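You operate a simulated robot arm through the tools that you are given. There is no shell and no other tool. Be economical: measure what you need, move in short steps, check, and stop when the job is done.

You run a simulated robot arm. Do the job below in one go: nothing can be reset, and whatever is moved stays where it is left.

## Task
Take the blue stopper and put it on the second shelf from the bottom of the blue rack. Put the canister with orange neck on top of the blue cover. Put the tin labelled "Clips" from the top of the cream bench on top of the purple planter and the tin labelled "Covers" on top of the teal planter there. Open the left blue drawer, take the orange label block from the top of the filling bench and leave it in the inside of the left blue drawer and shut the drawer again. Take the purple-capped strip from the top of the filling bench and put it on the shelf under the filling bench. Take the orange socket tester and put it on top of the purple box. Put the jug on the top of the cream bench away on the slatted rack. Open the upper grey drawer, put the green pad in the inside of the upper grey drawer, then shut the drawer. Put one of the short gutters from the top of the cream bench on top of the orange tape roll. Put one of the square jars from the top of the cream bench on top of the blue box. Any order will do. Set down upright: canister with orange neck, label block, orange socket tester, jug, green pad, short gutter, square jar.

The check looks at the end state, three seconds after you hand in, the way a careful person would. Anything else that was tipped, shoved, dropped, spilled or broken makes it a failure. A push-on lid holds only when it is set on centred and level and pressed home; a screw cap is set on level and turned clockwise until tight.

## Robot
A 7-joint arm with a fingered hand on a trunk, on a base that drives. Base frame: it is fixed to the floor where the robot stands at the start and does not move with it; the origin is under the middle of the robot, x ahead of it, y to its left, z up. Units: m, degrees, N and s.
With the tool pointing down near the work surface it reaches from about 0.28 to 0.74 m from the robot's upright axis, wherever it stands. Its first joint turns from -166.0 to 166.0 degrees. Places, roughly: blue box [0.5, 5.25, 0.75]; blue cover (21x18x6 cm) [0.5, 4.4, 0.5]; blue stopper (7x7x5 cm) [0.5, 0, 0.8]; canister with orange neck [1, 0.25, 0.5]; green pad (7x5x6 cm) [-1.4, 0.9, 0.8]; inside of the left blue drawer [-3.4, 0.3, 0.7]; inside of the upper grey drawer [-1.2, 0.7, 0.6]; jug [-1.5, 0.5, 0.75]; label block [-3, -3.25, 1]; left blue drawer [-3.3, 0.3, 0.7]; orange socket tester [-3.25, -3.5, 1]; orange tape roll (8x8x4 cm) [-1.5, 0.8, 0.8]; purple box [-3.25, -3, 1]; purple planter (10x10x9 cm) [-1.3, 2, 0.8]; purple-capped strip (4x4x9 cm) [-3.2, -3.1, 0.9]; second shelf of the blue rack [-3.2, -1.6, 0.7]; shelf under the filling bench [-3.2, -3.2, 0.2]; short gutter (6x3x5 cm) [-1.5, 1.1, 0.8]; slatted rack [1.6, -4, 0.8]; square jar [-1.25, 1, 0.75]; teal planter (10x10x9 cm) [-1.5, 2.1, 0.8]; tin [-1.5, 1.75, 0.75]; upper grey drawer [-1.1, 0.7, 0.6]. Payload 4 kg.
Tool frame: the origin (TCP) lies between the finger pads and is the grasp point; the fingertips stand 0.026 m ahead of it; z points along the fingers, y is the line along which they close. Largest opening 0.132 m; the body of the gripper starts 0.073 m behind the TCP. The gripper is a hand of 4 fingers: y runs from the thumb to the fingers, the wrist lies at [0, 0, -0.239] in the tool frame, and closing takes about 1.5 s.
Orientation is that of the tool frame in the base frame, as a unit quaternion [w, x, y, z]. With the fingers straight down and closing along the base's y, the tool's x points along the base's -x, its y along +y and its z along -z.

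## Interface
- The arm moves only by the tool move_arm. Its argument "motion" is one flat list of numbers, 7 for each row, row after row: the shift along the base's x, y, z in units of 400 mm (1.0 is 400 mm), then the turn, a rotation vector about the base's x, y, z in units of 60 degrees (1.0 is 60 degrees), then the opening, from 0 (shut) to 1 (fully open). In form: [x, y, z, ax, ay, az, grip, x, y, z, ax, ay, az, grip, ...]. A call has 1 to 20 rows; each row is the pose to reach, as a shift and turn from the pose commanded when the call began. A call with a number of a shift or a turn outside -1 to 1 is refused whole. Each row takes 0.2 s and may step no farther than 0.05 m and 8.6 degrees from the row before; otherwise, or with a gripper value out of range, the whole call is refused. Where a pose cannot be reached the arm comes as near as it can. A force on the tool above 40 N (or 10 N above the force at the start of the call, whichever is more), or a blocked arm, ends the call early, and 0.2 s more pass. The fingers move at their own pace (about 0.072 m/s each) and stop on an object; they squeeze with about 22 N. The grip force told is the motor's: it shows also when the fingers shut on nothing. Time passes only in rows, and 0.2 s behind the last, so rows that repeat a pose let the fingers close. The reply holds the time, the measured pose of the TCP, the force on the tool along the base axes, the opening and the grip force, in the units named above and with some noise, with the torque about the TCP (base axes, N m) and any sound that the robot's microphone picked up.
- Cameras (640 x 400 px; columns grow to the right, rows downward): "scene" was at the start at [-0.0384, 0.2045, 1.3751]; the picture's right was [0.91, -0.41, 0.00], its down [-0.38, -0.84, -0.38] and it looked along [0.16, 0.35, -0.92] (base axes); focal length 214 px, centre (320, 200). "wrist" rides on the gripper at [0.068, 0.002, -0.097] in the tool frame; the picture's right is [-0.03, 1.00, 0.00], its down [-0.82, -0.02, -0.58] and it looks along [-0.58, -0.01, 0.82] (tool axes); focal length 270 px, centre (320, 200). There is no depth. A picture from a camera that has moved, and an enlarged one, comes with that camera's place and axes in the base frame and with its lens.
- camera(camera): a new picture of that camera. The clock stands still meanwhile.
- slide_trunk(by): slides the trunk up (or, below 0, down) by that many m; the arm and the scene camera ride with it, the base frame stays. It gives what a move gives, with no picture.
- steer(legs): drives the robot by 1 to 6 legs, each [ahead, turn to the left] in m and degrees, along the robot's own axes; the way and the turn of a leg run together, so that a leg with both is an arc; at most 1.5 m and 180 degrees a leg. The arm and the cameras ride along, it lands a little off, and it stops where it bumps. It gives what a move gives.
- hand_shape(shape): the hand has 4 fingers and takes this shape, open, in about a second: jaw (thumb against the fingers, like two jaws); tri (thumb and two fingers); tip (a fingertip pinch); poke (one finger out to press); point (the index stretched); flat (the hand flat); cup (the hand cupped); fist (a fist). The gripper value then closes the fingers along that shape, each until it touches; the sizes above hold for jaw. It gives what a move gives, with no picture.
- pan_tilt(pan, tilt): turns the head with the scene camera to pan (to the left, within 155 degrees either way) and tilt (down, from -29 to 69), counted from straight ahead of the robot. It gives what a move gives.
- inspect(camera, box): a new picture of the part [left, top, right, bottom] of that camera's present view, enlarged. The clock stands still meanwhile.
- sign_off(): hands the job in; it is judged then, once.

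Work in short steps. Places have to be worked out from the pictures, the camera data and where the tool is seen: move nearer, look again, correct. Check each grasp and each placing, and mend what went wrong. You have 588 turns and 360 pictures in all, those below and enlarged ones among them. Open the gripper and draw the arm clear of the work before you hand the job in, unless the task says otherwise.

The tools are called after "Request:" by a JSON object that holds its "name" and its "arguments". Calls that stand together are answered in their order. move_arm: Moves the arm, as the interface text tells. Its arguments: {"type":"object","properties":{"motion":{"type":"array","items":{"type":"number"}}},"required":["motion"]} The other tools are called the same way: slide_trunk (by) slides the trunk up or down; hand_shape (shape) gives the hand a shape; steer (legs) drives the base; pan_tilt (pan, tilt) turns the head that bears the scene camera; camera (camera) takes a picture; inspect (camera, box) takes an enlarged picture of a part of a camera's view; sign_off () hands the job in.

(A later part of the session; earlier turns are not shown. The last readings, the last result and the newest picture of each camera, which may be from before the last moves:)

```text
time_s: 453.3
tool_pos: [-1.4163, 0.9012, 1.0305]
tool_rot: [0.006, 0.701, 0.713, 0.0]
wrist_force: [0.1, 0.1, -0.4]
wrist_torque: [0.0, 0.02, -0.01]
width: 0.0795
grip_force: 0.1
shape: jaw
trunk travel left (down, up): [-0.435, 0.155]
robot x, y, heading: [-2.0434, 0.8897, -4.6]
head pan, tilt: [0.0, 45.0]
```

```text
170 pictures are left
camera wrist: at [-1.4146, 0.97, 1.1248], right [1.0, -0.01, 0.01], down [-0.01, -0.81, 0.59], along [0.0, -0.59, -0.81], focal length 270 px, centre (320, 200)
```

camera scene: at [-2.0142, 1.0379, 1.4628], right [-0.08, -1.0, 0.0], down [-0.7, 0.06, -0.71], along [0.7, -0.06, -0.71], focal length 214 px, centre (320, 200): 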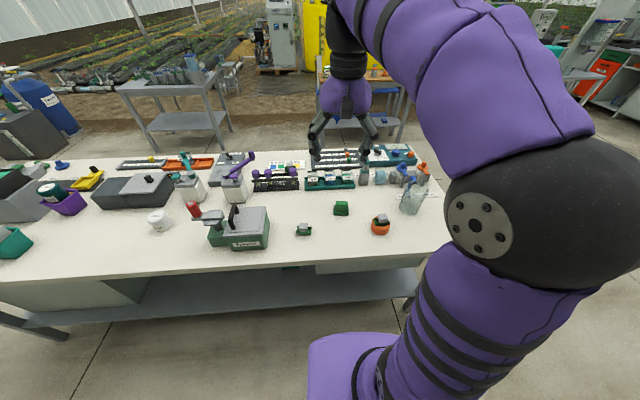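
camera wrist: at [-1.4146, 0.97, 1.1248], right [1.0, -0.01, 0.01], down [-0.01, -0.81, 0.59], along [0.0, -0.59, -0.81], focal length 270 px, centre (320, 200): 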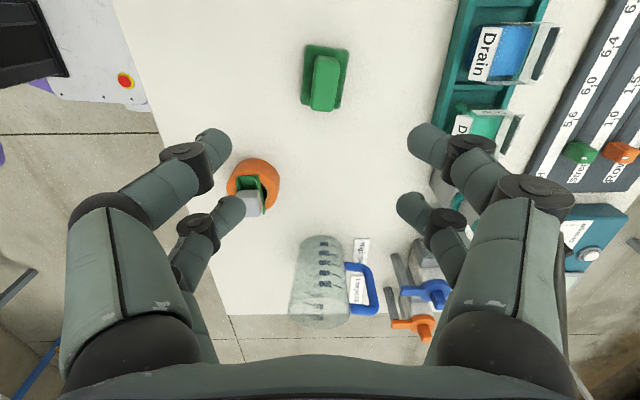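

The pad's upper block is at (−1.409, 0.902), turned ~−8°. I align, descend to 0.843 and close on the block.

Request:
{"name": "move_arm", "arguments": {"motion": [0.018, 0.003, -0.1, 0, 0, -0.07, 0.6, 0.018, 0.003, -0.2, 0, 0, -0.133, 0.55, 0.018, 0.003, -0.3, 0, 0, -0.133, 0.5, 0.018, 0.003, -0.4, 0, 0, -0.133, 0.5, 0.018, 0.003, -0.468, 0, 0, -0.133, 0.45]}}

Request:
{"name": "camera", "arguments": {"camera": "wrist"}}

```text
time_s: 454.5
tool_pos: [-1.4076, 0.9003, 0.8438]
tool_rot: [0.007, 0.749, 0.662, -0.001]
wrist_force: [0.4, 0.7, 0.0]
wrist_torque: [-0.03, -0.02, 0.0]
width: 0.0597
grip_force: 0.1
shape: jaw
trunk travel left (down, up): [-0.435, 0.155]
robot x, y, heading: [-2.0471, 0.8897, -4.5]
head pan, tilt: [0.0, 45.0]
```

```text
169 pictures are left
camera wrist: at [-1.3981, 0.9668, 0.9389], right [0.99, -0.15, 0.01], down [-0.12, -0.8, 0.59], along [-0.08, -0.58, -0.81], focal length 270 px, centre (320, 200)
```

wrist: 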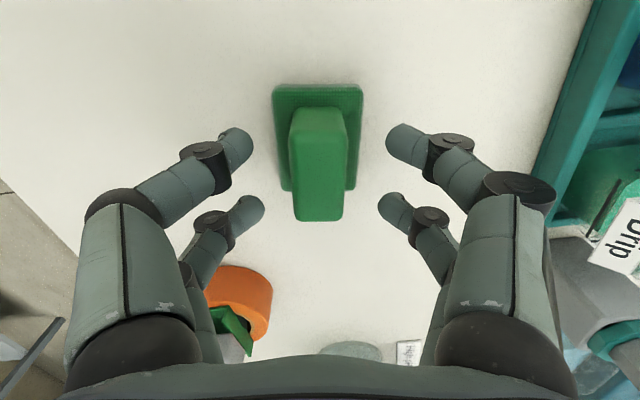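

Request:
{"name": "move_arm", "arguments": {"motion": [0, 0.008, 0, 0, 0, 0, 0.3, 0, 0.015, 0, 0, 0, 0, 0.1, 0, 0.015, 0, 0, 0, 0, 0, 0, 0.015, 0, 0, 0, 0, 0, 0, 0.015, 0, 0, 0, 0, 0, 0, 0.015, 0, 0, 0, 0, 0, 0, 0.015, 0.06, 0, 0, 0, 0, 0, 0.015, 0.16, 0, 0, 0, 0]}}

Request:
{"name": "camera", "arguments": {"camera": "wrist"}}

```text
time_s: 456.3
tool_pos: [-1.4079, 0.907, 0.9078]
tool_rot: [0.008, 0.749, 0.662, 0.0]
wrist_force: [0.2, -0.4, -0.3]
wrist_torque: [-0.02, 0.0, -0.01]
width: 0.0198
grip_force: 22.0
shape: jaw
trunk travel left (down, up): [-0.435, 0.155]
robot x, y, heading: [-2.0469, 0.8887, -4.5]
head pan, tilt: [0.0, 45.0]
```

```text
168 pictures are left
camera wrist: at [-1.3989, 0.9752, 1.0031], right [0.99, -0.15, 0.01], down [-0.12, -0.8, 0.59], along [-0.08, -0.58, -0.81], focal length 270 px, centre (320, 200)
```

wrist: 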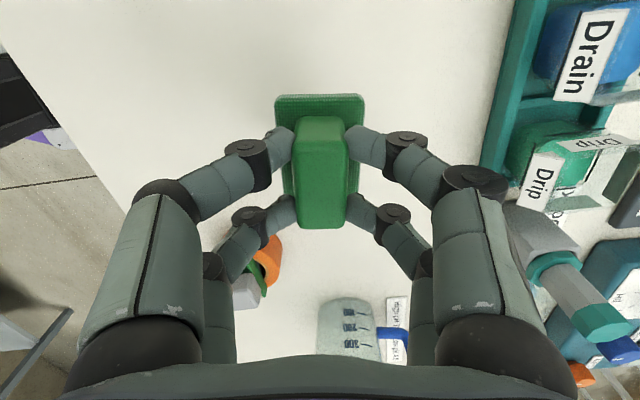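

Pad held. I raise and retract, then drive round to the front.

Request:
{"name": "move_arm", "arguments": {"motion": [-0.03, 0, 0.11, 0, 0, 0, 0, -0.08, 0, 0.22, 0, 0, 0, 0, -0.13, 0, 0.33, 0, 0, 0, 0, -0.18, 0, 0.44, 0, 0, 0, 0, -0.24, 0, 0.54, 0, 0, 0, 0, -0.3, 0, 0.64, 0, 0, 0, 0, -0.38, 0, 0.72, 0, 0, 0, 0, -0.46, 0, 0.8, 0, 0, 0, 0]}}

Request:
{"name": "steer", "arguments": {"legs": [[0, -85.5], [1.3, 0], [0, 90], [1.5, 0], [0.35, 0], [0, 90]]}}

```text
time_s: 458.1
tool_pos: [-1.5931, 0.9069, 1.2281]
tool_rot: [0.007, 0.749, 0.662, -0.001]
wrist_force: [0.0, 0.5, -0.1]
wrist_torque: [0.01, -0.01, -0.01]
width: 0.0197
grip_force: 21.8
shape: jaw
trunk travel left (down, up): [-0.435, 0.155]
robot x, y, heading: [-2.0461, 0.8882, -4.4]
head pan, tilt: [0.0, 45.0]
```

```text
time_s: 486.1
tool_pos: [-0.2406, 0.0141, 1.227]
tool_rot: [0.006, 0.017, 1.0, 0.006]
wrist_force: [-0.4, 0.6, -1.2]
wrist_torque: [0.0, -0.03, -0.03]
width: 0.0191
grip_force: 21.4
shape: jaw
trunk travel left (down, up): [-0.435, 0.155]
robot x, y, heading: [-0.1797, -0.4373, 90.6]
head pan, tilt: [0.0, 45.0]
```

Request:
{"name": "steer", "arguments": {"legs": [[1.12, 0], [0, 89.5]]}}

Request:
{"name": "camera", "arguments": {"camera": "scene"}}

Request:
{"name": "camera", "arguments": {"camera": "wrist"}}

```text
time_s: 496.1
tool_pos: [-0.6433, 0.5993, 1.2281]
tool_rot: [0.0, -0.706, 0.708, 0.007]
wrist_force: [-0.4, -0.2, -0.2]
wrist_torque: [0.04, 0.01, -0.02]
width: 0.0189
grip_force: 21.5
shape: jaw
trunk travel left (down, up): [-0.435, 0.155]
robot x, y, heading: [-0.1946, 0.6754, -177.8]
head pan, tilt: [0.0, 45.0]
```

```text
167 pictures are left
camera scene: at [-0.2128, 0.5177, 1.4628], right [-0.04, 1.0, 0.0], down [0.71, 0.03, -0.71], along [-0.71, -0.03, -0.71], focal length 214 px, centre (320, 200)
```

scene: 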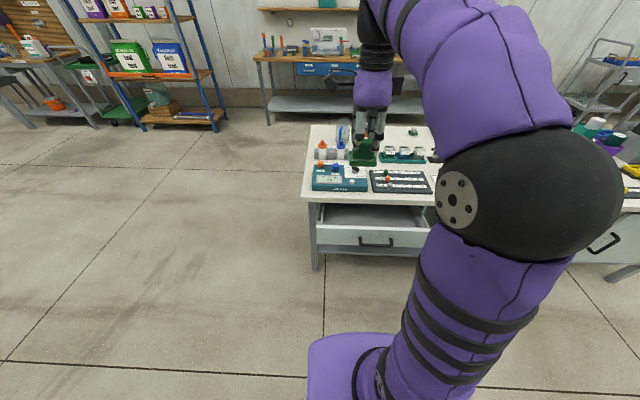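

```text
166 pictures are left
camera wrist: at [-0.6432, 0.5288, 1.3227], right [-1.0, 0.03, 0.01], down [0.03, 0.81, 0.59], along [0.01, 0.59, -0.81], focal length 270 px, centre (320, 200)
```

wrist: 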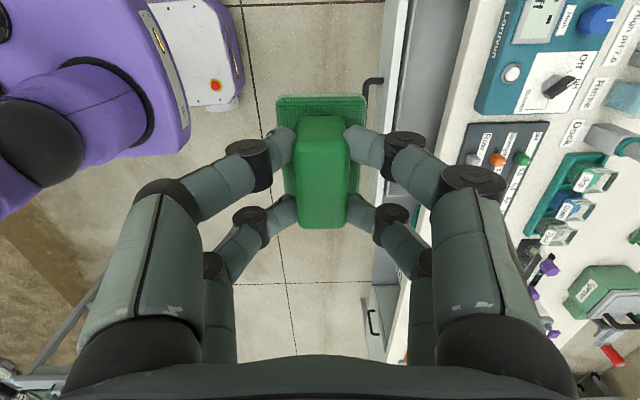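

The drawer is open ~12 cm (limit of travel), leaving ~9 cm between its front panel and the bench edge. I turn the tool +90° so the hand is slim in x, and move above the opening.

Request:
{"name": "move_arm", "arguments": {"motion": [-0.05, 0.04, 0, 0, 0, 0.13, 0, -0.1, 0.08, 0, 0, 0, 0.26, 0, -0.15, 0.12, 0, 0, 0, 0.39, 0, -0.2, 0.16, -0.02, 0, 0, 0.52, 0, -0.25, 0.2, -0.06, 0, 0, 0.65, 0, -0.3, 0.24, -0.1, 0, 0, 0.78, 0, -0.35, 0.28, -0.15, 0, 0, 0.91, 0, -0.38, 0.3, -0.22, 0, 0, 1, 0]}}

Request:
{"name": "move_arm", "arguments": {"motion": [-0.04, 0.02, -0.08, 0, 0, 0.13, 0, -0.08, 0.03, -0.16, 0, 0, 0.26, 0, -0.12, 0.04, -0.24, 0, 0, 0.39, 0, -0.15, 0.05, -0.32, 0, 0, 0.5, 0]}}

Request:
{"name": "camera", "arguments": {"camera": "wrist"}}

Request:
{"name": "camera", "arguments": {"camera": "scene"}}

```text
time_s: 497.9
tool_pos: [-0.7946, 0.7183, 1.1374]
tool_rot: [0.004, 0.966, -0.259, -0.005]
wrist_force: [-0.3, 0.6, 0.0]
wrist_torque: [0.02, 0.01, 0.02]
width: 0.0189
grip_force: 21.9
shape: jaw
trunk travel left (down, up): [-0.435, 0.155]
robot x, y, heading: [-0.1942, 0.6762, -177.6]
head pan, tilt: [0.0, 45.0]
```

```text
time_s: 498.9
tool_pos: [-0.8555, 0.7383, 1.013]
tool_rot: [0.005, 1.0, 0.0, -0.005]
wrist_force: [0.3, 0.2, 0.0]
wrist_torque: [0.03, 0.03, 0.03]
width: 0.0189
grip_force: 21.8
shape: jaw
trunk travel left (down, up): [-0.435, 0.155]
robot x, y, heading: [-0.1915, 0.6718, -177.9]
head pan, tilt: [0.0, 45.0]
```

```text
165 pictures are left
camera wrist: at [-0.7853, 0.7367, 1.1079], right [-0.03, -1.0, 0.01], down [-0.81, 0.03, 0.59], along [-0.59, 0.01, -0.81], focal length 270 px, centre (320, 200)
```

wrist: 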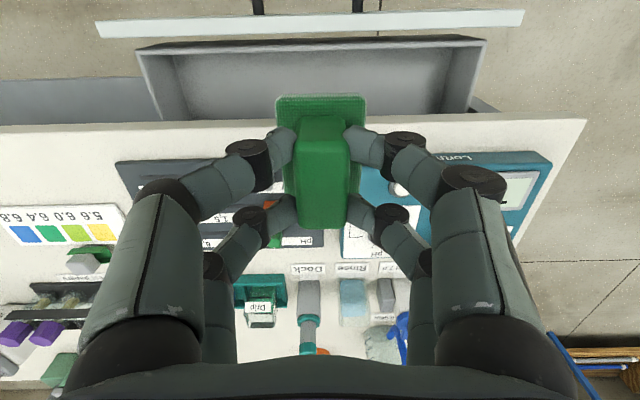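

```text
164 pictures are left
camera scene: at [-0.213, 0.5176, 1.4628], right [-0.04, 1.0, 0.0], down [0.71, 0.03, -0.71], along [-0.71, -0.03, -0.71], focal length 214 px, centre (320, 200)
```

scene: 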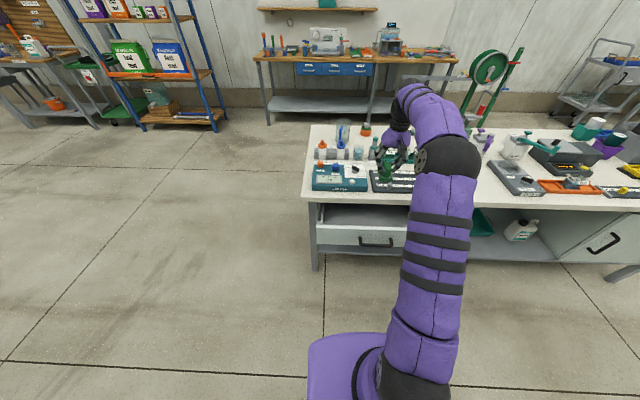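

The usable gap is only ~5.6 cm, so the drawer must be pulled further. I'll park the pad on a free spot on the bench front near (−0.95, 1.09): raise and shift the base 0.35 m in +y.

Request:
{"name": "move_arm", "arguments": {"motion": [0.06, 0, 0.1, 0, 0, 0, 0, 0.12, 0, 0.2, 0, 0, 0, 0, 0.18, 0, 0.3, 0, 0, 0, 0, 0.24, 0, 0.4, 0, 0, 0, 0, 0.3, 0, 0.5, 0, 0, 0, 0]}}

Request:
{"name": "steer", "arguments": {"legs": [[0, -90], [0.37, 0], [0, 89], [0.12, 0]]}}

Request:
{"name": "camera", "arguments": {"camera": "wrist"}}

Request:
{"name": "camera", "arguments": {"camera": "scene"}}

```text
time_s: 500.1
tool_pos: [-0.733, 0.7374, 1.2118]
tool_rot: [0.005, 1.0, -0.001, -0.005]
wrist_force: [-0.4, -0.8, -1.1]
wrist_torque: [0.02, 0.02, -0.02]
width: 0.019
grip_force: 22.7
shape: jaw
trunk travel left (down, up): [-0.435, 0.155]
robot x, y, heading: [-0.1949, 0.672, -177.9]
head pan, tilt: [0.0, 45.0]
```

```text
time_s: 511.7
tool_pos: [-0.8804, 1.0636, 1.2103]
tool_rot: [0.006, 1.0, 0.018, -0.004]
wrist_force: [0.2, -0.5, -1.5]
wrist_torque: [-0.02, -0.02, 0.01]
width: 0.0189
grip_force: 22.0
shape: jaw
trunk travel left (down, up): [-0.435, 0.155]
robot x, y, heading: [-0.3391, 1.0208, -175.6]
head pan, tilt: [0.0, 45.0]
```

```text
163 pictures are left
camera wrist: at [-0.811, 1.0655, 1.3068], right [0.01, -1.0, 0.01], down [-0.81, 0.0, 0.58], along [-0.58, -0.01, -0.81], focal length 270 px, centre (320, 200)
```

wrist: 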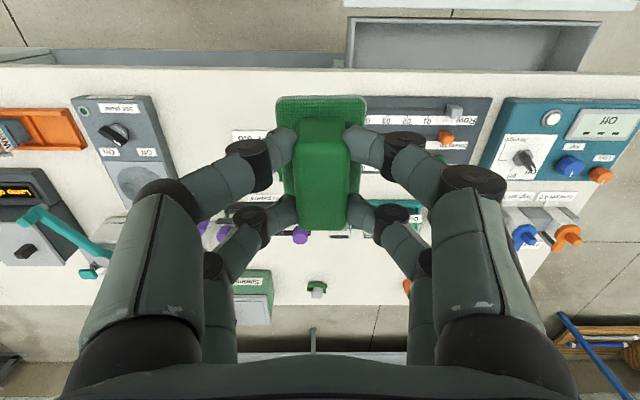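

```text
162 pictures are left
camera scene: at [-0.352, 0.8658, 1.4627], right [-0.08, 1.0, 0.0], down [0.71, 0.06, -0.71], along [-0.7, -0.06, -0.71], focal length 214 px, centre (320, 200)
```

scene: 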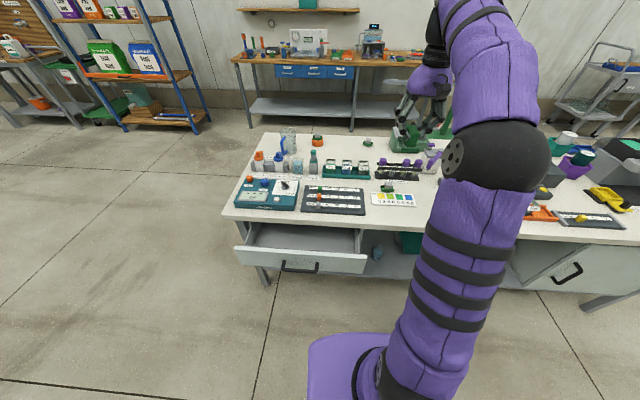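

A free patch lies at about (−0.985, 1.29) between the card and the grey device. I move above it and lower the pad there.

Request:
{"name": "move_arm", "arguments": {"motion": [-0.05, 0.1, 0, 0, 0, 0, 0, -0.1, 0.2, 0, 0, 0, 0, 0, -0.15, 0.3, 0, 0, 0, 0, 0, -0.2, 0.4, 0, 0, 0, 0, 0, -0.24, 0.5, -0.03, 0, 0, 0, 0, -0.2625, 0.565, -0.12, 0, 0, 0, 0, -0.2625, 0.565, -0.24, 0, 0, 0, 0, -0.2625, 0.565, -0.36, 0, 0, 0, 0, -0.2625, 0.565, -0.48, 0, 0, 0, 0, -0.2625, 0.565, -0.6, 0, 0, 0, 0, -0.2625, 0.565, -0.7, 0, 0, 0, 0]}}

Request:
{"name": "camera", "arguments": {"camera": "wrist"}}

```text
time_s: 514.1
tool_pos: [-0.9874, 1.2879, 0.9304]
tool_rot: [0.005, 1.0, 0.018, -0.004]
wrist_force: [0.2, 0.2, 0.0]
wrist_torque: [0.02, 0.0, 0.01]
width: 0.0189
grip_force: 21.9
shape: jaw
out of reach, approached as far as the arm can: row 2, 3, 4, 5, 6, 7, 8
trunk travel left (down, up): [-0.435, 0.155]
robot x, y, heading: [-0.3415, 1.0211, -175.6]
head pan, tilt: [0.0, 45.0]
```

```text
161 pictures are left
camera wrist: at [-0.9173, 1.2896, 1.0261], right [0.01, -1.0, 0.01], down [-0.81, 0.0, 0.59], along [-0.59, -0.01, -0.81], focal length 270 px, centre (320, 200)
```

wrist: 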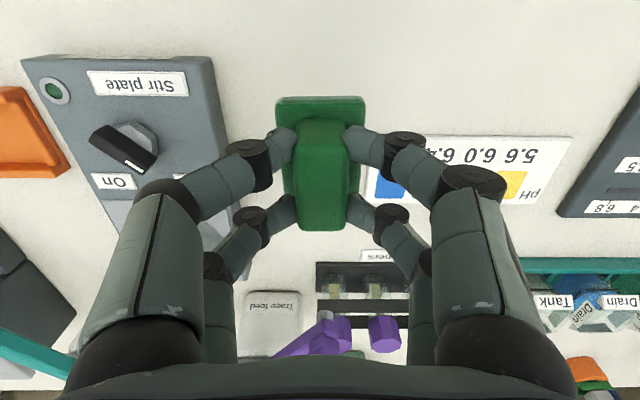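

Request:
{"name": "move_arm", "arguments": {"motion": [0, 0, -0.08, 0, 0, 0, 0, 0, 0, -0.15, 0, 0, 0, 0, 0, 0, -0.19, 0, 0, 0, 0, 0, 0, -0.205, 0, 0, 0, 0, 0, 0, -0.215, 0, 0, 0, 0, 0, 0, -0.225, 0, 0, 0, 0, 0, 0, -0.235, 0, 0, 0, 0]}}

```text
time_s: 515.7
tool_pos: [-0.9861, 1.2891, 0.8426]
tool_rot: [0.003, 1.0, 0.017, -0.009]
wrist_force: [-0.6, -1.0, 21.1]
wrist_torque: [0.0, -0.13, 0.0]
width: 0.0195
grip_force: 22.1
shape: jaw
trunk travel left (down, up): [-0.435, 0.155]
robot x, y, heading: [-0.3393, 1.021, -175.2]
head pan, tilt: [0.0, 45.0]
```

Contact at the expected height. I release and rise.

Request:
{"name": "move_arm", "arguments": {"motion": [0, 0, 0.005, 0, 0, 0, 0.15, 0, 0, 0.008, 0, 0, 0, 0.3, 0, 0, 0.008, 0, 0, 0, 0.4, 0, 0, 0.01, 0, 0, 0, 0.4, 0, 0, 0.08, 0, 0, 0, 0.4, 0, 0, 0.18, 0, 0, 0, 0.4, 0.03, 0, 0.28, 0, 0, 0, 0.4, 0.08, -0.04, 0.38, 0, 0, 0, 0.4, 0.14, -0.08, 0.48, 0, 0, 0, 0.4, 0.2, -0.13, 0.58, 0, 0, 0, 0.4, 0.25, -0.2, 0.66, 0, 0, 0, 0.4, 0.3, -0.28, 0.72, 0, 0, 0, 0.4]}}

Request:
{"name": "camera", "arguments": {"camera": "wrist"}}

```text
refused: row 10 steps farther than a row can; nothing moved
```

```text
160 pictures are left
camera wrist: at [-0.9154, 1.2906, 0.9364], right [0.01, -1.0, 0.01], down [-0.81, 0.0, 0.59], along [-0.59, -0.01, -0.81], focal length 270 px, centre (320, 200)
```

wrist: 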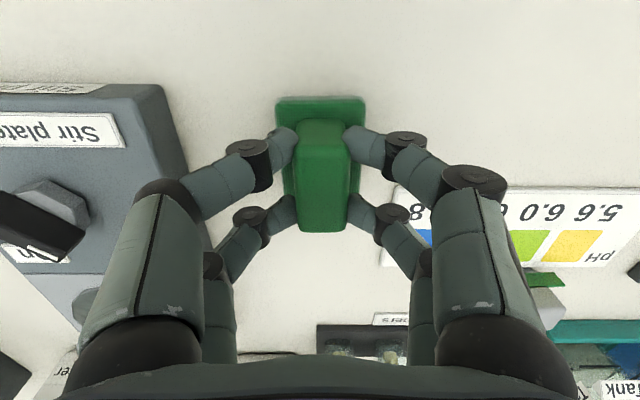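

Request:
{"name": "move_arm", "arguments": {"motion": [0, 0, 0.005, 0, 0, 0, 0.15, 0, 0, 0.008, 0, 0, 0, 0.3, 0, 0, 0.008, 0, 0, 0, 0.4, 0, 0, 0.01, 0, 0, 0, 0.4, 0, 0, 0.08, 0, 0, 0, 0.4, 0, 0, 0.18, 0, 0, 0, 0.4, 0.03, 0, 0.28, 0, 0, 0, 0.4, 0.08, -0.04, 0.36, 0, 0, 0, 0.4, 0.14, -0.08, 0.44, 0, 0, 0, 0.4, 0.2, -0.13, 0.52, 0, 0, 0, 0.4, 0.25, -0.2, 0.6, 0, 0, 0, 0.4, 0.3, -0.28, 0.66, 0, 0, 0, 0.4]}}

Request:
{"name": "camera", "arguments": {"camera": "wrist"}}

```text
time_s: 518.3
tool_pos: [-0.8659, 1.1781, 1.1016]
tool_rot: [0.005, 1.0, 0.019, -0.006]
wrist_force: [-0.3, -0.2, 0.4]
wrist_torque: [0.0, -0.02, 0.01]
width: 0.0527
grip_force: 0.1
shape: jaw
trunk travel left (down, up): [-0.435, 0.155]
robot x, y, heading: [-0.3392, 1.0168, -175.6]
head pan, tilt: [0.0, 45.0]
```

```text
159 pictures are left
camera wrist: at [-0.795, 1.179, 1.1973], right [0.01, -1.0, 0.01], down [-0.81, 0.0, 0.59], along [-0.59, -0.01, -0.81], focal length 270 px, centre (320, 200)
```

wrist: 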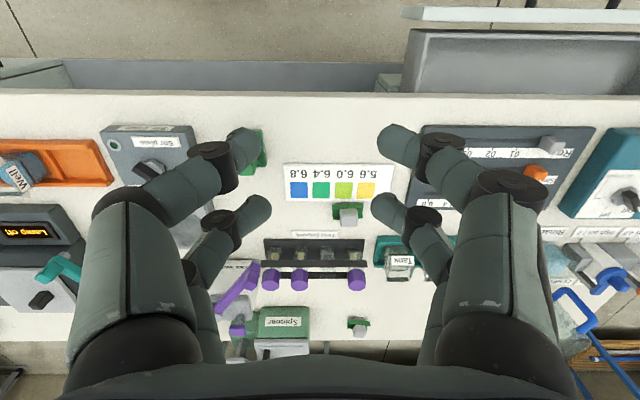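

The pad is parked. To open the drawer further I'll grip its bar from above with the tool pointing down (works closer to the body). I drive back in front of the drawer.

Request:
{"name": "steer", "arguments": {"legs": [[-0.12, 0], [0, 86], [0.28, 0], [0, -90]]}}

Request:
{"name": "camera", "arguments": {"camera": "wrist"}}

Request:
{"name": "camera", "arguments": {"camera": "scene"}}

```text
time_s: 529.3
tool_pos: [-0.7351, 0.9474, 1.1013]
tool_rot: [0.005, 1.0, -0.016, -0.005]
wrist_force: [-0.1, 0.2, -0.6]
wrist_torque: [0.01, 0.03, -0.03]
width: 0.0524
grip_force: 0.1
shape: jaw
trunk travel left (down, up): [-0.435, 0.155]
robot x, y, heading: [-0.221, 0.7526, -179.5]
head pan, tilt: [0.0, 45.0]
```

```text
158 pictures are left
camera wrist: at [-0.6648, 0.9438, 1.197], right [-0.06, -1.0, 0.01], down [-0.81, 0.05, 0.59], along [-0.58, 0.03, -0.81], focal length 270 px, centre (320, 200)
```

wrist: 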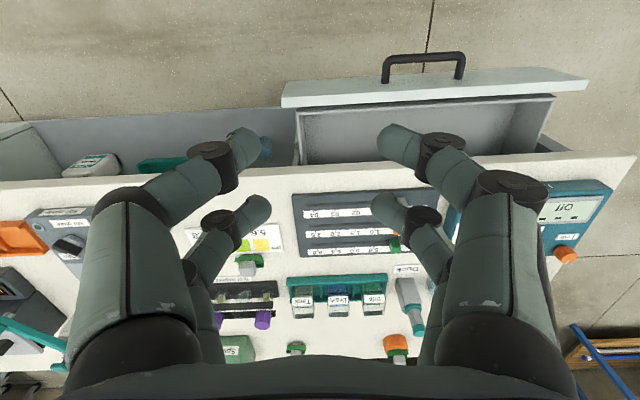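

```text
157 pictures are left
camera scene: at [-0.2435, 0.6003, 1.4628], right [-0.01, 1.0, 0.0], down [0.71, 0.01, -0.71], along [-0.71, -0.01, -0.71], focal length 214 px, centre (320, 200)
```

scene: 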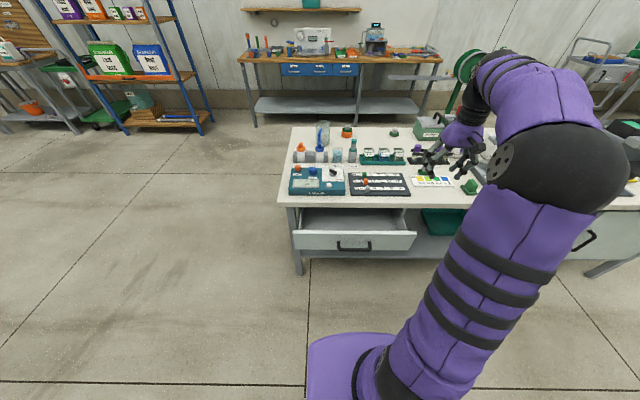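

Bar ≈(−0.76, 0.739, 0.64). I turn the tool −87° and move above it, lowering the trunk a bit.

Request:
{"name": "move_arm", "arguments": {"motion": [0, -0.07, 0, 0, 0, -0.13, 0.5, 0, -0.14, 0, 0, 0, -0.26, 0.5, 0, -0.21, 0, 0, 0, -0.39, 0.5, 0, -0.28, 0, 0, 0, -0.52, 0.5, -0.02, -0.35, 0, 0, 0, -0.65, 0.5, -0.04, -0.42, 0, 0, 0, -0.78, 0.5, -0.06, -0.48, 0, 0, 0, -0.91, 0.5, -0.062, -0.52, 0, 0, 0, -1, 0.5]}}

Request:
{"name": "move_arm", "arguments": {"motion": [0, 0, 0, 0, 0, -0.13, 0.5, 0, 0, 0, 0, 0, -0.26, 0.5, 0, 0, -0.05, 0, 0, -0.39, 0.5, 0, 0, -0.1, 0, 0, -0.46, 0.5]}}

Request:
{"name": "slide_trunk", "arguments": {"by": -0.18}}

Request:
{"name": "camera", "arguments": {"camera": "wrist"}}

```text
time_s: 531.1
tool_pos: [-0.7587, 0.7405, 1.1007]
tool_rot: [0.001, 0.857, -0.514, -0.008]
wrist_force: [0.2, -0.2, -0.3]
wrist_torque: [0.03, 0.0, -0.01]
width: 0.0657
grip_force: 0.1
shape: jaw
trunk travel left (down, up): [-0.435, 0.155]
robot x, y, heading: [-0.2177, 0.7549, -179.7]
head pan, tilt: [0.0, 45.0]
```

```text
time_s: 532.1
tool_pos: [-0.7586, 0.7404, 1.0618]
tool_rot: [0.0, 0.71, -0.704, -0.008]
wrist_force: [-0.7, 0.8, -0.5]
wrist_torque: [-0.03, -0.06, 0.0]
width: 0.0656
grip_force: 0.1
shape: jaw
trunk travel left (down, up): [-0.435, 0.155]
robot x, y, heading: [-0.2239, 0.7552, -179.5]
head pan, tilt: [0.0, 45.0]
```

```text
time_s: 534.1
tool_pos: [-0.7586, 0.7401, 0.8829]
tool_rot: [0.001, 0.711, -0.703, -0.007]
wrist_force: [-0.5, 0.8, 0.8]
wrist_torque: [0.01, -0.01, 0.0]
width: 0.0655
grip_force: 0.1
shape: jaw
trunk travel left (down, up): [-0.255, 0.335]
robot x, y, heading: [-0.2208, 0.7535, -179.5]
head pan, tilt: [0.0, 45.0]
```

```text
156 pictures are left
camera wrist: at [-0.7583, 0.6701, 0.9774], right [-1.0, 0.02, 0.01], down [0.02, 0.81, 0.59], along [0.0, 0.59, -0.81], focal length 270 px, centre (320, 200)
```

wrist: 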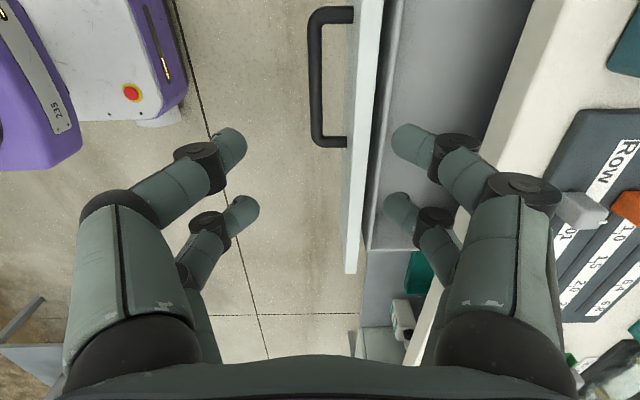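

Clear view: bar at x −0.752, panel face at −0.795. I descend with a narrow opening so one finger side goes between, then close.

Request:
{"name": "move_arm", "arguments": {"motion": [0.012, 0, -0.1, 0, 0, 0, 0.33, 0.0165, 0, -0.2, 0, 0, 0, 0.33, 0.0165, 0, -0.3, 0, 0, 0, 0.33, 0.0165, 0, -0.4, 0, 0, 0, 0.33, 0.0165, 0, -0.5, 0, 0, 0, 0.33, 0.0165, 0, -0.57, 0, 0, 0, 0.33, 0.0165, 0, -0.595, 0, 0, 0, 0.33]}}

Request:
{"name": "camera", "arguments": {"camera": "wrist"}}

```text
time_s: 535.7
tool_pos: [-0.7528, 0.7409, 0.6442]
tool_rot: [0.0, 0.711, -0.703, -0.007]
wrist_force: [-0.2, 0.4, -0.2]
wrist_torque: [-0.01, 0.01, 0.01]
width: 0.0433
grip_force: 0.0
shape: jaw
trunk travel left (down, up): [-0.255, 0.335]
robot x, y, heading: [-0.2194, 0.7521, -179.6]
head pan, tilt: [0.0, 45.0]
```

```text
155 pictures are left
camera wrist: at [-0.7519, 0.6707, 0.7383], right [-1.0, 0.01, 0.01], down [0.02, 0.81, 0.59], along [0.0, 0.59, -0.81], focal length 270 px, centre (320, 200)
```

wrist: 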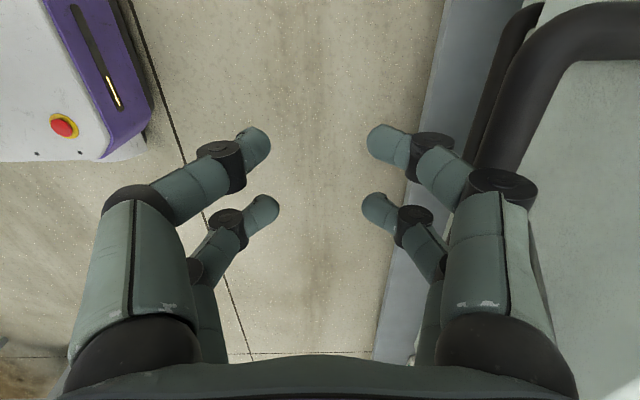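

The drawer seems to have slid inwards; I check with the scene camera.

Request:
{"name": "camera", "arguments": {"camera": "scene"}}

```text
154 pictures are left
camera scene: at [-0.2435, 0.6003, 1.2827], right [-0.01, 1.0, 0.0], down [0.71, 0.01, -0.71], along [-0.71, -0.01, -0.71], focal length 214 px, centre (320, 200)
```

scene: 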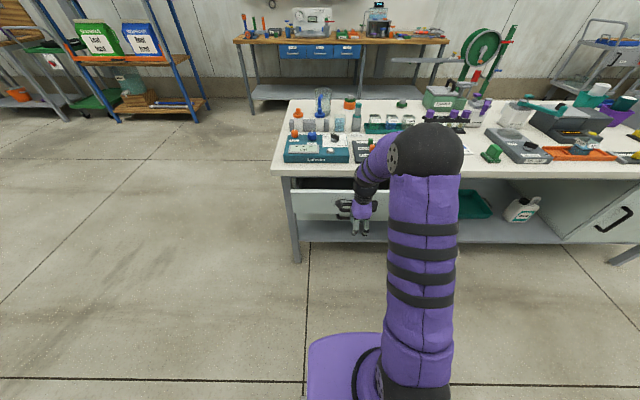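

The drawer slid in because the wide knuckles touched its panel. New plan: stand diagonally to the south (≈(−0.2, 0.2), heading 135°) so the arm can pull the horizontal-gripped bar along +x by ~20 cm. First I raise the hand.

Request:
{"name": "move_arm", "arguments": {"motion": [0.06, 0, 0.05, 0, 0, 0, 0.4, 0.1, 0, 0.15, 0, 0, 0, 0.4, 0.1, 0, 0.27, 0, 0, 0, 0.4, 0.1, 0, 0.39, 0, 0, 0, 0.4, 0.1, 0, 0.51, 0, 0, 0, 0.4, 0.1, 0, 0.63, 0, 0, 0, 0.4, 0.1, 0, 0.75, 0, 0, 0, 0.4, 0.1, 0, 0.87, 0, 0, 0, 0.4]}}

Request:
{"name": "slide_trunk", "arguments": {"by": 0.15}}

Request:
{"name": "steer", "arguments": {"legs": [[0, 90], [0.56, 0], [0, -135]]}}

Request:
{"name": "camera", "arguments": {"camera": "scene"}}

```text
time_s: 537.5
tool_pos: [-0.7128, 0.7396, 0.9914]
tool_rot: [-0.001, 0.711, -0.703, -0.007]
wrist_force: [0.0, -0.3, 0.0]
wrist_torque: [0.01, -0.02, 0.02]
width: 0.0524
grip_force: 0.1
shape: jaw
trunk travel left (down, up): [-0.255, 0.335]
robot x, y, heading: [-0.2209, 0.7582, -179.5]
head pan, tilt: [0.0, 45.0]
```

```text
time_s: 539.2
tool_pos: [-0.7124, 0.7401, 1.1417]
tool_rot: [0.0, 0.711, -0.703, -0.007]
wrist_force: [-0.4, -0.2, 0.8]
wrist_torque: [0.04, 0.0, 0.01]
width: 0.0523
grip_force: 0.2
shape: jaw
trunk travel left (down, up): [-0.405, 0.185]
robot x, y, heading: [-0.2196, 0.7532, -179.7]
head pan, tilt: [0.0, 45.0]
```

```text
time_s: 553.0
tool_pos: [-0.5582, 0.5558, 1.1425]
tool_rot: [0.003, -0.361, 0.932, 0.007]
wrist_force: [-0.1, -0.7, 0.0]
wrist_torque: [0.01, 0.0, 0.03]
width: 0.0522
grip_force: 0.2
shape: jaw
trunk travel left (down, up): [-0.405, 0.185]
robot x, y, heading: [-0.2186, 0.1994, 132.3]
head pan, tilt: [0.0, 45.0]
```

```text
153 pictures are left
camera scene: at [-0.349, 0.1109, 1.4328], right [0.74, 0.67, 0.0], down [0.48, -0.52, -0.71], along [-0.48, 0.52, -0.71], focal length 214 px, centre (320, 200)
```

scene: 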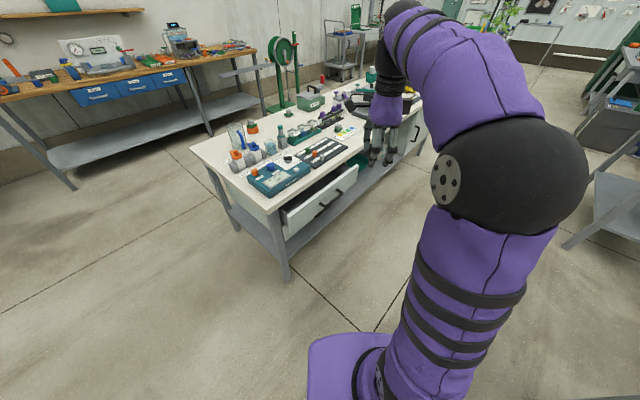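

Bar now ≈(−0.824, 0.70). I reorient the tool to horizontal (pointing −x) in two halves while moving in front of the handle, and lower the trunk.

Request:
{"name": "move_arm", "arguments": {"motion": [-0.02, 0.04, 0, 0.0435, 0.1, 0.045, 0.45, -0.04, 0.08, 0, 0.087, 0.2, 0.09, 0.45, -0.06, 0.12, 0, 0.1305, 0.3, 0.135, 0.45, -0.08, 0.16, 0, 0.174, 0.4, 0.18, 0.45, -0.1, 0.2, -0.02, 0.2175, 0.5, 0.225, 0.45, -0.12, 0.24, -0.04, 0.261, 0.6, 0.27, 0.45, -0.14, 0.28, -0.06, 0.3045, 0.7, 0.315, 0.45]}}

Request:
{"name": "slide_trunk", "arguments": {"by": -0.27}}

Request:
{"name": "move_arm", "arguments": {"motion": [-0.01, 0.01, -0.02, 0.0435, 0.1, 0.045, 0.45, -0.03, 0.02, -0.04, 0.087, 0.2, 0.09, 0.45, -0.05, 0.03, -0.06, 0.1305, 0.3, 0.135, 0.45, -0.07, 0.04, -0.1, 0.174, 0.4, 0.18, 0.45, -0.09, 0.05, -0.14, 0.2175, 0.5, 0.225, 0.45, -0.1, 0.06, -0.18, 0.261, 0.6, 0.27, 0.45, -0.12, 0.07, -0.24, 0.3045, 0.7, 0.315, 0.45]}}

Request:
{"name": "camera", "arguments": {"camera": "wrist"}}

Request:
{"name": "camera", "arguments": {"camera": "scene"}}

```text
time_s: 554.6
tool_pos: [-0.6136, 0.668, 1.1186]
tool_rot: [-0.275, -0.475, 0.788, 0.28]
wrist_force: [0.6, -0.5, 0.1]
wrist_torque: [-0.04, 0.04, 0.02]
width: 0.059
grip_force: 0.0
shape: jaw
trunk travel left (down, up): [-0.405, 0.185]
robot x, y, heading: [-0.2195, 0.1971, 132.3]
head pan, tilt: [0.0, 45.0]
```

```text
time_s: 557.3
tool_pos: [-0.6131, 0.667, 0.8473]
tool_rot: [-0.273, -0.475, 0.789, 0.279]
wrist_force: [-0.4, 0.0, 0.6]
wrist_torque: [0.01, 0.01, 0.0]
width: 0.0591
grip_force: 0.1
shape: jaw
trunk travel left (down, up): [-0.135, 0.455]
robot x, y, heading: [-0.2178, 0.1996, 132.5]
head pan, tilt: [0.0, 45.0]
```

```text
time_s: 558.9
tool_pos: [-0.6618, 0.6927, 0.7514]
tool_rot: [0.5, 0.501, -0.499, -0.5]
wrist_force: [-0.6, 0.1, 0.3]
wrist_torque: [-0.02, -0.06, -0.01]
width: 0.0589
grip_force: 0.1
shape: jaw
trunk travel left (down, up): [-0.135, 0.455]
robot x, y, heading: [-0.217, 0.1981, 132.3]
head pan, tilt: [0.0, 45.0]
```

```text
152 pictures are left
camera wrist: at [-0.5643, 0.6239, 0.753], right [0.0, 0.02, 1.0], down [0.58, 0.82, -0.02], along [-0.82, 0.58, -0.01], focal length 270 px, centre (320, 200)
```

wrist: 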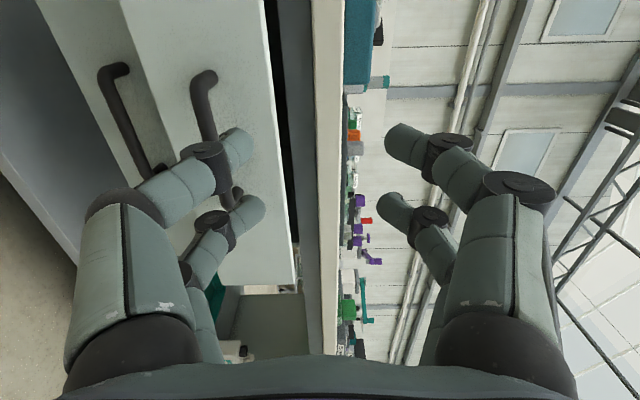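

```text
151 pictures are left
camera scene: at [-0.3488, 0.1105, 1.1628], right [0.74, 0.67, 0.0], down [0.48, -0.52, -0.71], along [-0.48, 0.52, -0.71], focal length 214 px, centre (320, 200)
```

scene: 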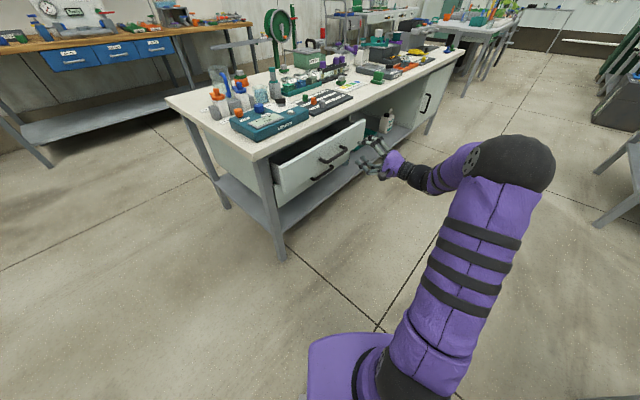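

Excellent orientation. The bar is at (−0.83, 0.73, 0.645). I lower and advance onto it.

Request:
{"name": "move_arm", "arguments": {"motion": [0, 0.05, -0.1, 0, 0, 0, 0.45, -0.02, 0.1, -0.2, 0, 0, 0, 0.45, -0.1, 0.106, -0.266, 0, 0, 0, 0.45, -0.2, 0.106, -0.266, 0, 0, 0, 0.45, -0.3, 0.106, -0.266, 0, 0, 0, 0.45, -0.37, 0.106, -0.266, 0, 0, 0, 0.45]}}

Request:
{"name": "camera", "arguments": {"camera": "wrist"}}

```text
time_s: 560.3
tool_pos: [-0.8096, 0.7374, 0.6466]
tool_rot: [0.499, 0.501, -0.5, -0.5]
wrist_force: [0.4, -0.3, 0.1]
wrist_torque: [-0.01, 0.0, 0.01]
width: 0.059
grip_force: 0.0
shape: jaw
trunk travel left (down, up): [-0.135, 0.455]
robot x, y, heading: [-0.2206, 0.1962, 132.3]
head pan, tilt: [0.0, 45.0]
```

```text
150 pictures are left
camera wrist: at [-0.7114, 0.6678, 0.6482], right [0.0, 0.03, 1.0], down [0.58, 0.82, -0.02], along [-0.82, 0.58, -0.02], focal length 270 px, centre (320, 200)
```

wrist: 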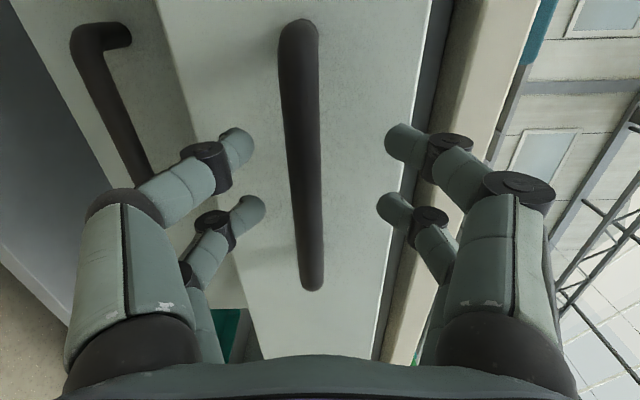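

Request:
{"name": "move_arm", "arguments": {"motion": [-0.015, 0, -0.015, 0, 0, 0, 0.45, -0.03, 0, -0.02, 0, 0, 0, 0.45, -0.03, 0, -0.02, 0, 0, 0, 0.2, -0.03, 0, -0.02, 0, 0, 0, 0, -0.03, 0, -0.02, 0, 0, 0, 0, -0.03, 0, -0.02, 0, 0, 0, 0, -0.03, 0, -0.02, 0, 0, 0, 0, 0.02, 0, -0.02, 0, 0, 0, 0, 0.08, 0, -0.02, 0, 0, 0, 0, 0.14, 0, -0.02, 0, 0, 0, 0, 0.2, 0, -0.02, 0, 0, 0, 0, 0.26, 0, -0.02, 0, 0, 0, 0, 0.32, 0, -0.02, 0, 0, 0, 0, 0.38, 0, -0.02, 0, 0, 0, 0]}}

Request:
{"name": "camera", "arguments": {"camera": "wrist"}}

Request:
{"name": "camera", "arguments": {"camera": "scene"}}

```text
time_s: 563.3
tool_pos: [-0.6582, 0.7371, 0.6378]
tool_rot: [-0.5, -0.5, 0.5, 0.5]
wrist_force: [-0.1, -0.2, 0.0]
wrist_torque: [0.0, 0.01, -0.04]
width: 0.0001
grip_force: 22.1
shape: jaw
trunk travel left (down, up): [-0.135, 0.455]
robot x, y, heading: [-0.2193, 0.1983, 132.2]
head pan, tilt: [0.0, 45.0]
```

```text
149 pictures are left
camera wrist: at [-0.56, 0.6675, 0.6387], right [0.0, 0.03, 1.0], down [0.58, 0.82, -0.02], along [-0.82, 0.58, -0.02], focal length 270 px, centre (320, 200)
```

wrist: 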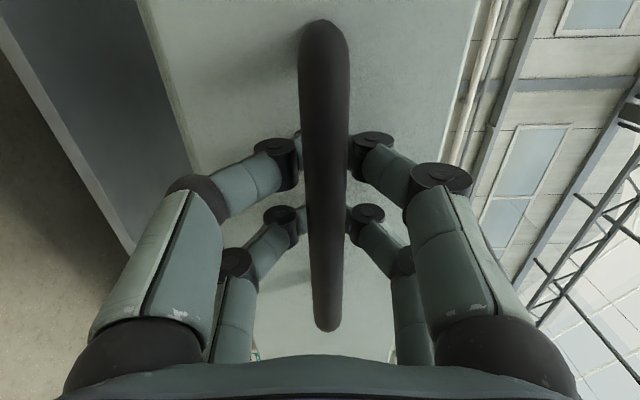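

```text
148 pictures are left
camera scene: at [-0.3492, 0.111, 1.1627], right [0.74, 0.67, 0.0], down [0.48, -0.52, -0.71], along [-0.48, 0.52, -0.71], focal length 214 px, centre (320, 200)
```

scene: 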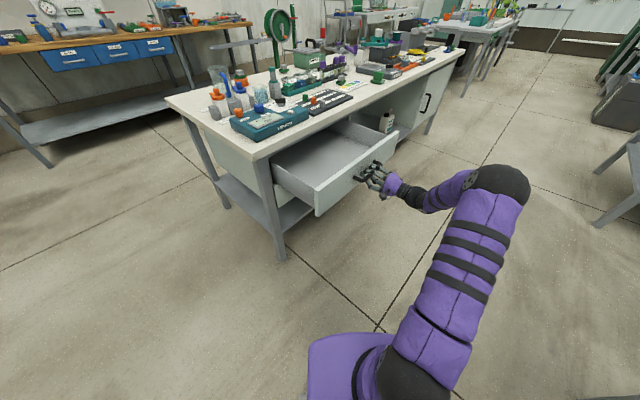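

The drawer is now open ~23 cm. I release fully, then withdraw slowly and rise.

Request:
{"name": "move_arm", "arguments": {"motion": [-0.01, 0, 0, 0, 0, 0, 0.2, -0.01, 0, 0, 0, 0, 0, 0.4, -0.01, 0, 0, 0, 0, 0, 0.55, -0.01, 0, 0, 0, 0, 0, 0.55, -0.01, 0, 0, 0, 0, 0, 0.55, 0.03, 0, 0, 0, 0, 0, 0.55, 0.08, 0, 0, 0, 0, 0, 0.55, 0.13, 0, 0, 0, 0, 0, 0.55, 0.17, 0, 0, 0, 0, 0, 0.55]}}

Request:
{"name": "camera", "arguments": {"camera": "scene"}}

```text
time_s: 565.3
tool_pos: [-0.5884, 0.7376, 0.6356]
tool_rot: [-0.5, -0.5, 0.5, 0.5]
wrist_force: [-0.1, -0.9, 0.3]
wrist_torque: [-0.01, 0.02, -0.01]
width: 0.0721
grip_force: 0.2
shape: jaw
trunk travel left (down, up): [-0.135, 0.455]
robot x, y, heading: [-0.2181, 0.1971, 132.5]
head pan, tilt: [0.0, 45.0]
```

```text
147 pictures are left
camera scene: at [-0.3491, 0.1109, 1.1628], right [0.74, 0.67, 0.0], down [0.48, -0.52, -0.71], along [-0.48, 0.52, -0.71], focal length 214 px, centre (320, 200)
```

scene: 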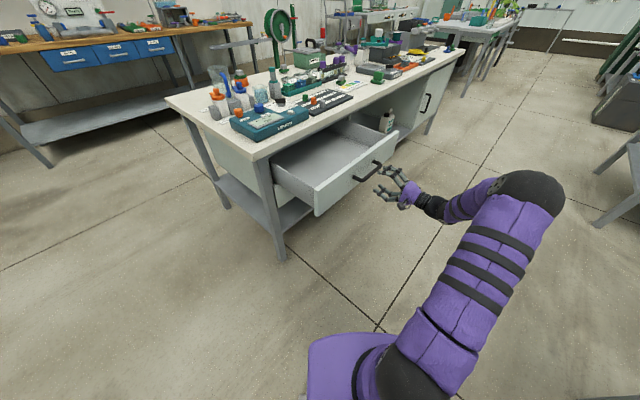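

The drawer stays open. I rotate the tool back to pointing down while raising, then go pick up the pad.

Request:
{"name": "move_arm", "arguments": {"motion": [0.01, 0, 0.05, -0.0435, -0.1, -0.045, 0.55, 0.02, 0, 0.1, -0.087, -0.2, -0.09, 0.55, 0.03, 0, 0.16, -0.1305, -0.3, -0.135, 0.55, 0.03, 0, 0.24, -0.174, -0.4, -0.18, 0.55, 0.03, 0, 0.32, -0.2175, -0.5, -0.225, 0.55, 0.03, 0, 0.4, -0.261, -0.6, -0.27, 0.55, 0.03, -0.02, 0.48, -0.3045, -0.7, -0.315, 0.55]}}

Request:
{"name": "slide_trunk", "arguments": {"by": 0.27}}

Request:
{"name": "move_arm", "arguments": {"motion": [0.02, -0.04, 0.01, -0.0435, -0.1, -0.045, 0.55, 0.04, -0.08, 0.02, -0.087, -0.2, -0.09, 0.55, 0.06, -0.12, 0.03, -0.1305, -0.3, -0.135, 0.55, 0.08, -0.16, 0.04, -0.174, -0.4, -0.18, 0.55, 0.1, -0.2, 0.05, -0.2175, -0.5, -0.225, 0.55, 0.12, -0.24, 0.06, -0.261, -0.6, -0.27, 0.55, 0.14, -0.28, 0.08, -0.3045, -0.7, -0.315, 0.55]}}

```text
time_s: 566.9
tool_pos: [-0.5771, 0.7296, 0.8308]
tool_rot: [-0.272, -0.475, 0.789, 0.279]
wrist_force: [0.2, 1.3, -0.2]
wrist_torque: [-0.02, 0.01, -0.01]
width: 0.0725
grip_force: 0.1
shape: jaw
trunk travel left (down, up): [-0.135, 0.455]
robot x, y, heading: [-0.2193, 0.1969, 132.3]
head pan, tilt: [0.0, 45.0]
```

```text
time_s: 569.7
tool_pos: [-0.5793, 0.7279, 1.0997]
tool_rot: [-0.274, -0.475, 0.789, 0.279]
wrist_force: [0.1, -1.0, 0.1]
wrist_torque: [-0.02, -0.02, 0.01]
width: 0.0721
grip_force: 0.1
shape: jaw
trunk travel left (down, up): [-0.405, 0.185]
robot x, y, heading: [-0.2183, 0.202, 132.3]
head pan, tilt: [0.0, 45.0]
```

```text
time_s: 571.3
tool_pos: [-0.5216, 0.617, 1.1327]
tool_rot: [0.004, -0.36, 0.933, 0.005]
wrist_force: [0.6, -0.3, -0.3]
wrist_torque: [0.01, 0.02, -0.01]
width: 0.0722
grip_force: 0.1
shape: jaw
trunk travel left (down, up): [-0.405, 0.185]
robot x, y, heading: [-0.2157, 0.2032, 132.3]
head pan, tilt: [0.0, 45.0]
```

Request:
{"name": "steer", "arguments": {"legs": [[0, -42], [0.95, 0], [0, 90]]}}

Request:
{"name": "camera", "arguments": {"camera": "wrist"}}

Request:
{"name": "camera", "arguments": {"camera": "scene"}}

```text
time_s: 582.7
tool_pos: [-0.7191, 1.217, 1.1318]
tool_rot: [0.0, -0.705, 0.71, 0.007]
wrist_force: [-0.3, -0.2, -0.9]
wrist_torque: [0.0, 0.03, 0.0]
width: 0.0724
grip_force: 0.1
shape: jaw
trunk travel left (down, up): [-0.405, 0.185]
robot x, y, heading: [-0.2061, 1.1517, 179.4]
head pan, tilt: [0.0, 45.0]
```

```text
146 pictures are left
camera wrist: at [-0.7195, 1.1465, 1.2282], right [-1.0, 0.03, 0.01], down [0.03, 0.81, 0.59], along [0.01, 0.59, -0.81], focal length 270 px, centre (320, 200)
```

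wrist: 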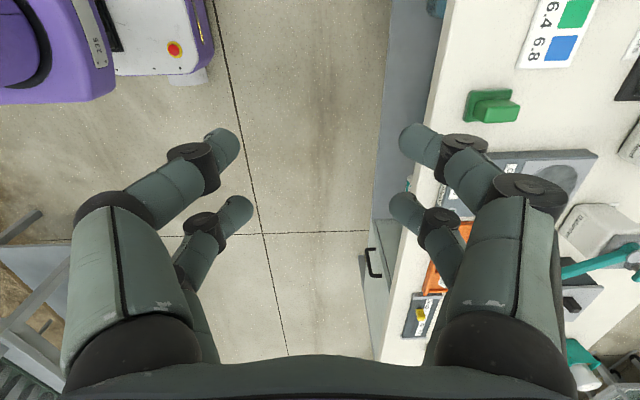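

```text
145 pictures are left
camera scene: at [-0.2309, 1.0002, 1.4328], right [0.01, 1.0, 0.0], down [0.71, -0.01, -0.71], along [-0.71, 0.01, -0.71], focal length 214 px, centre (320, 200)
```

scene: 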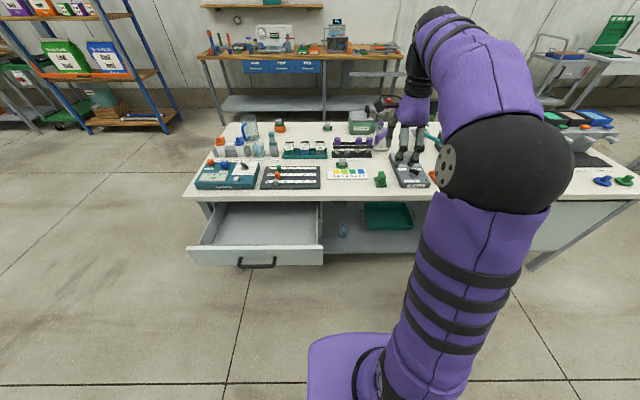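

Request:
{"name": "steer", "arguments": {"legs": [[0.1, 0]]}}

Request:
{"name": "move_arm", "arguments": {"motion": [-0.05, 0.02, 0, 0, 0, 0.13, 0.55, -0.1, 0.04, 0, 0, 0, 0.26, 0.55, -0.15, 0.06, 0, 0, 0, 0.39, 0.55, -0.2, 0.08, 0, 0, 0, 0.52, 0.55, -0.25, 0.1, 0, 0, 0, 0.65, 0.55, -0.3, 0.13, 0, 0, 0, 0.78, 0.55, -0.36, 0.16, -0.05, 0, 0, 0.91, 0.55, -0.415, 0.18, -0.1, 0, 0, 1, 0.55]}}

Request:
{"name": "move_arm", "arguments": {"motion": [0, 0, -0.05, 0, 0, 0.13, 0.5, 0, 0, -0.1, 0, 0, 0.26, 0.5, 0, 0, -0.15, 0, 0, 0.39, 0.5, 0, 0, -0.2, 0, 0, 0.5, 0.5]}}

Request:
{"name": "camera", "arguments": {"camera": "wrist"}}

```text
time_s: 583.8
tool_pos: [-0.8185, 1.2168, 1.1321]
tool_rot: [0.0, -0.704, 0.71, 0.007]
wrist_force: [0.6, 0.1, 0.4]
wrist_torque: [-0.02, 0.01, 0.04]
width: 0.0727
grip_force: 0.1
shape: jaw
trunk travel left (down, up): [-0.405, 0.185]
robot x, y, heading: [-0.3051, 1.1594, 179.4]
head pan, tilt: [0.0, 45.0]
```

```text
time_s: 585.6
tool_pos: [-0.9524, 1.2779, 1.0851]
tool_rot: [0.004, 0.963, -0.27, -0.007]
wrist_force: [0.5, 0.2, -0.3]
wrist_torque: [0.01, 0.01, -0.02]
width: 0.0721
grip_force: 0.0
shape: jaw
out of reach, approached as far as the arm can: row 6, 7, 8
trunk travel left (down, up): [-0.405, 0.185]
robot x, y, heading: [-0.3087, 1.1544, 179.5]
head pan, tilt: [0.0, 45.0]
```

```text
time_s: 586.6
tool_pos: [-0.9535, 1.2772, 1.0032]
tool_rot: [0.004, 1.0, -0.003, -0.005]
wrist_force: [0.7, -0.5, 0.2]
wrist_torque: [0.02, 0.0, 0.03]
width: 0.0666
grip_force: 0.1
shape: jaw
trunk travel left (down, up): [-0.405, 0.185]
robot x, y, heading: [-0.3064, 1.1543, 179.8]
head pan, tilt: [0.0, 45.0]
```

```text
144 pictures are left
camera wrist: at [-0.8842, 1.2754, 1.0991], right [-0.03, -1.0, 0.01], down [-0.81, 0.03, 0.59], along [-0.59, 0.01, -0.81], focal length 270 px, centre (320, 200)
```

wrist: 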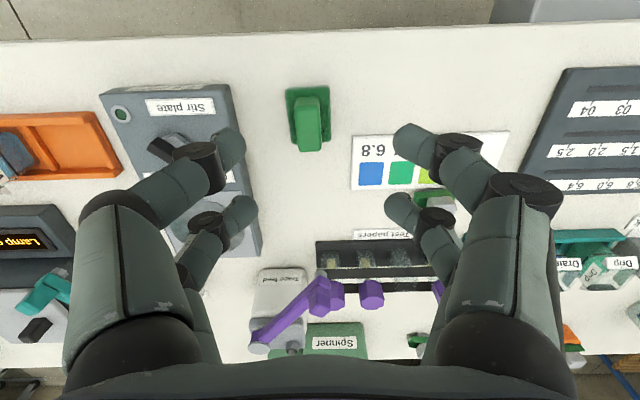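

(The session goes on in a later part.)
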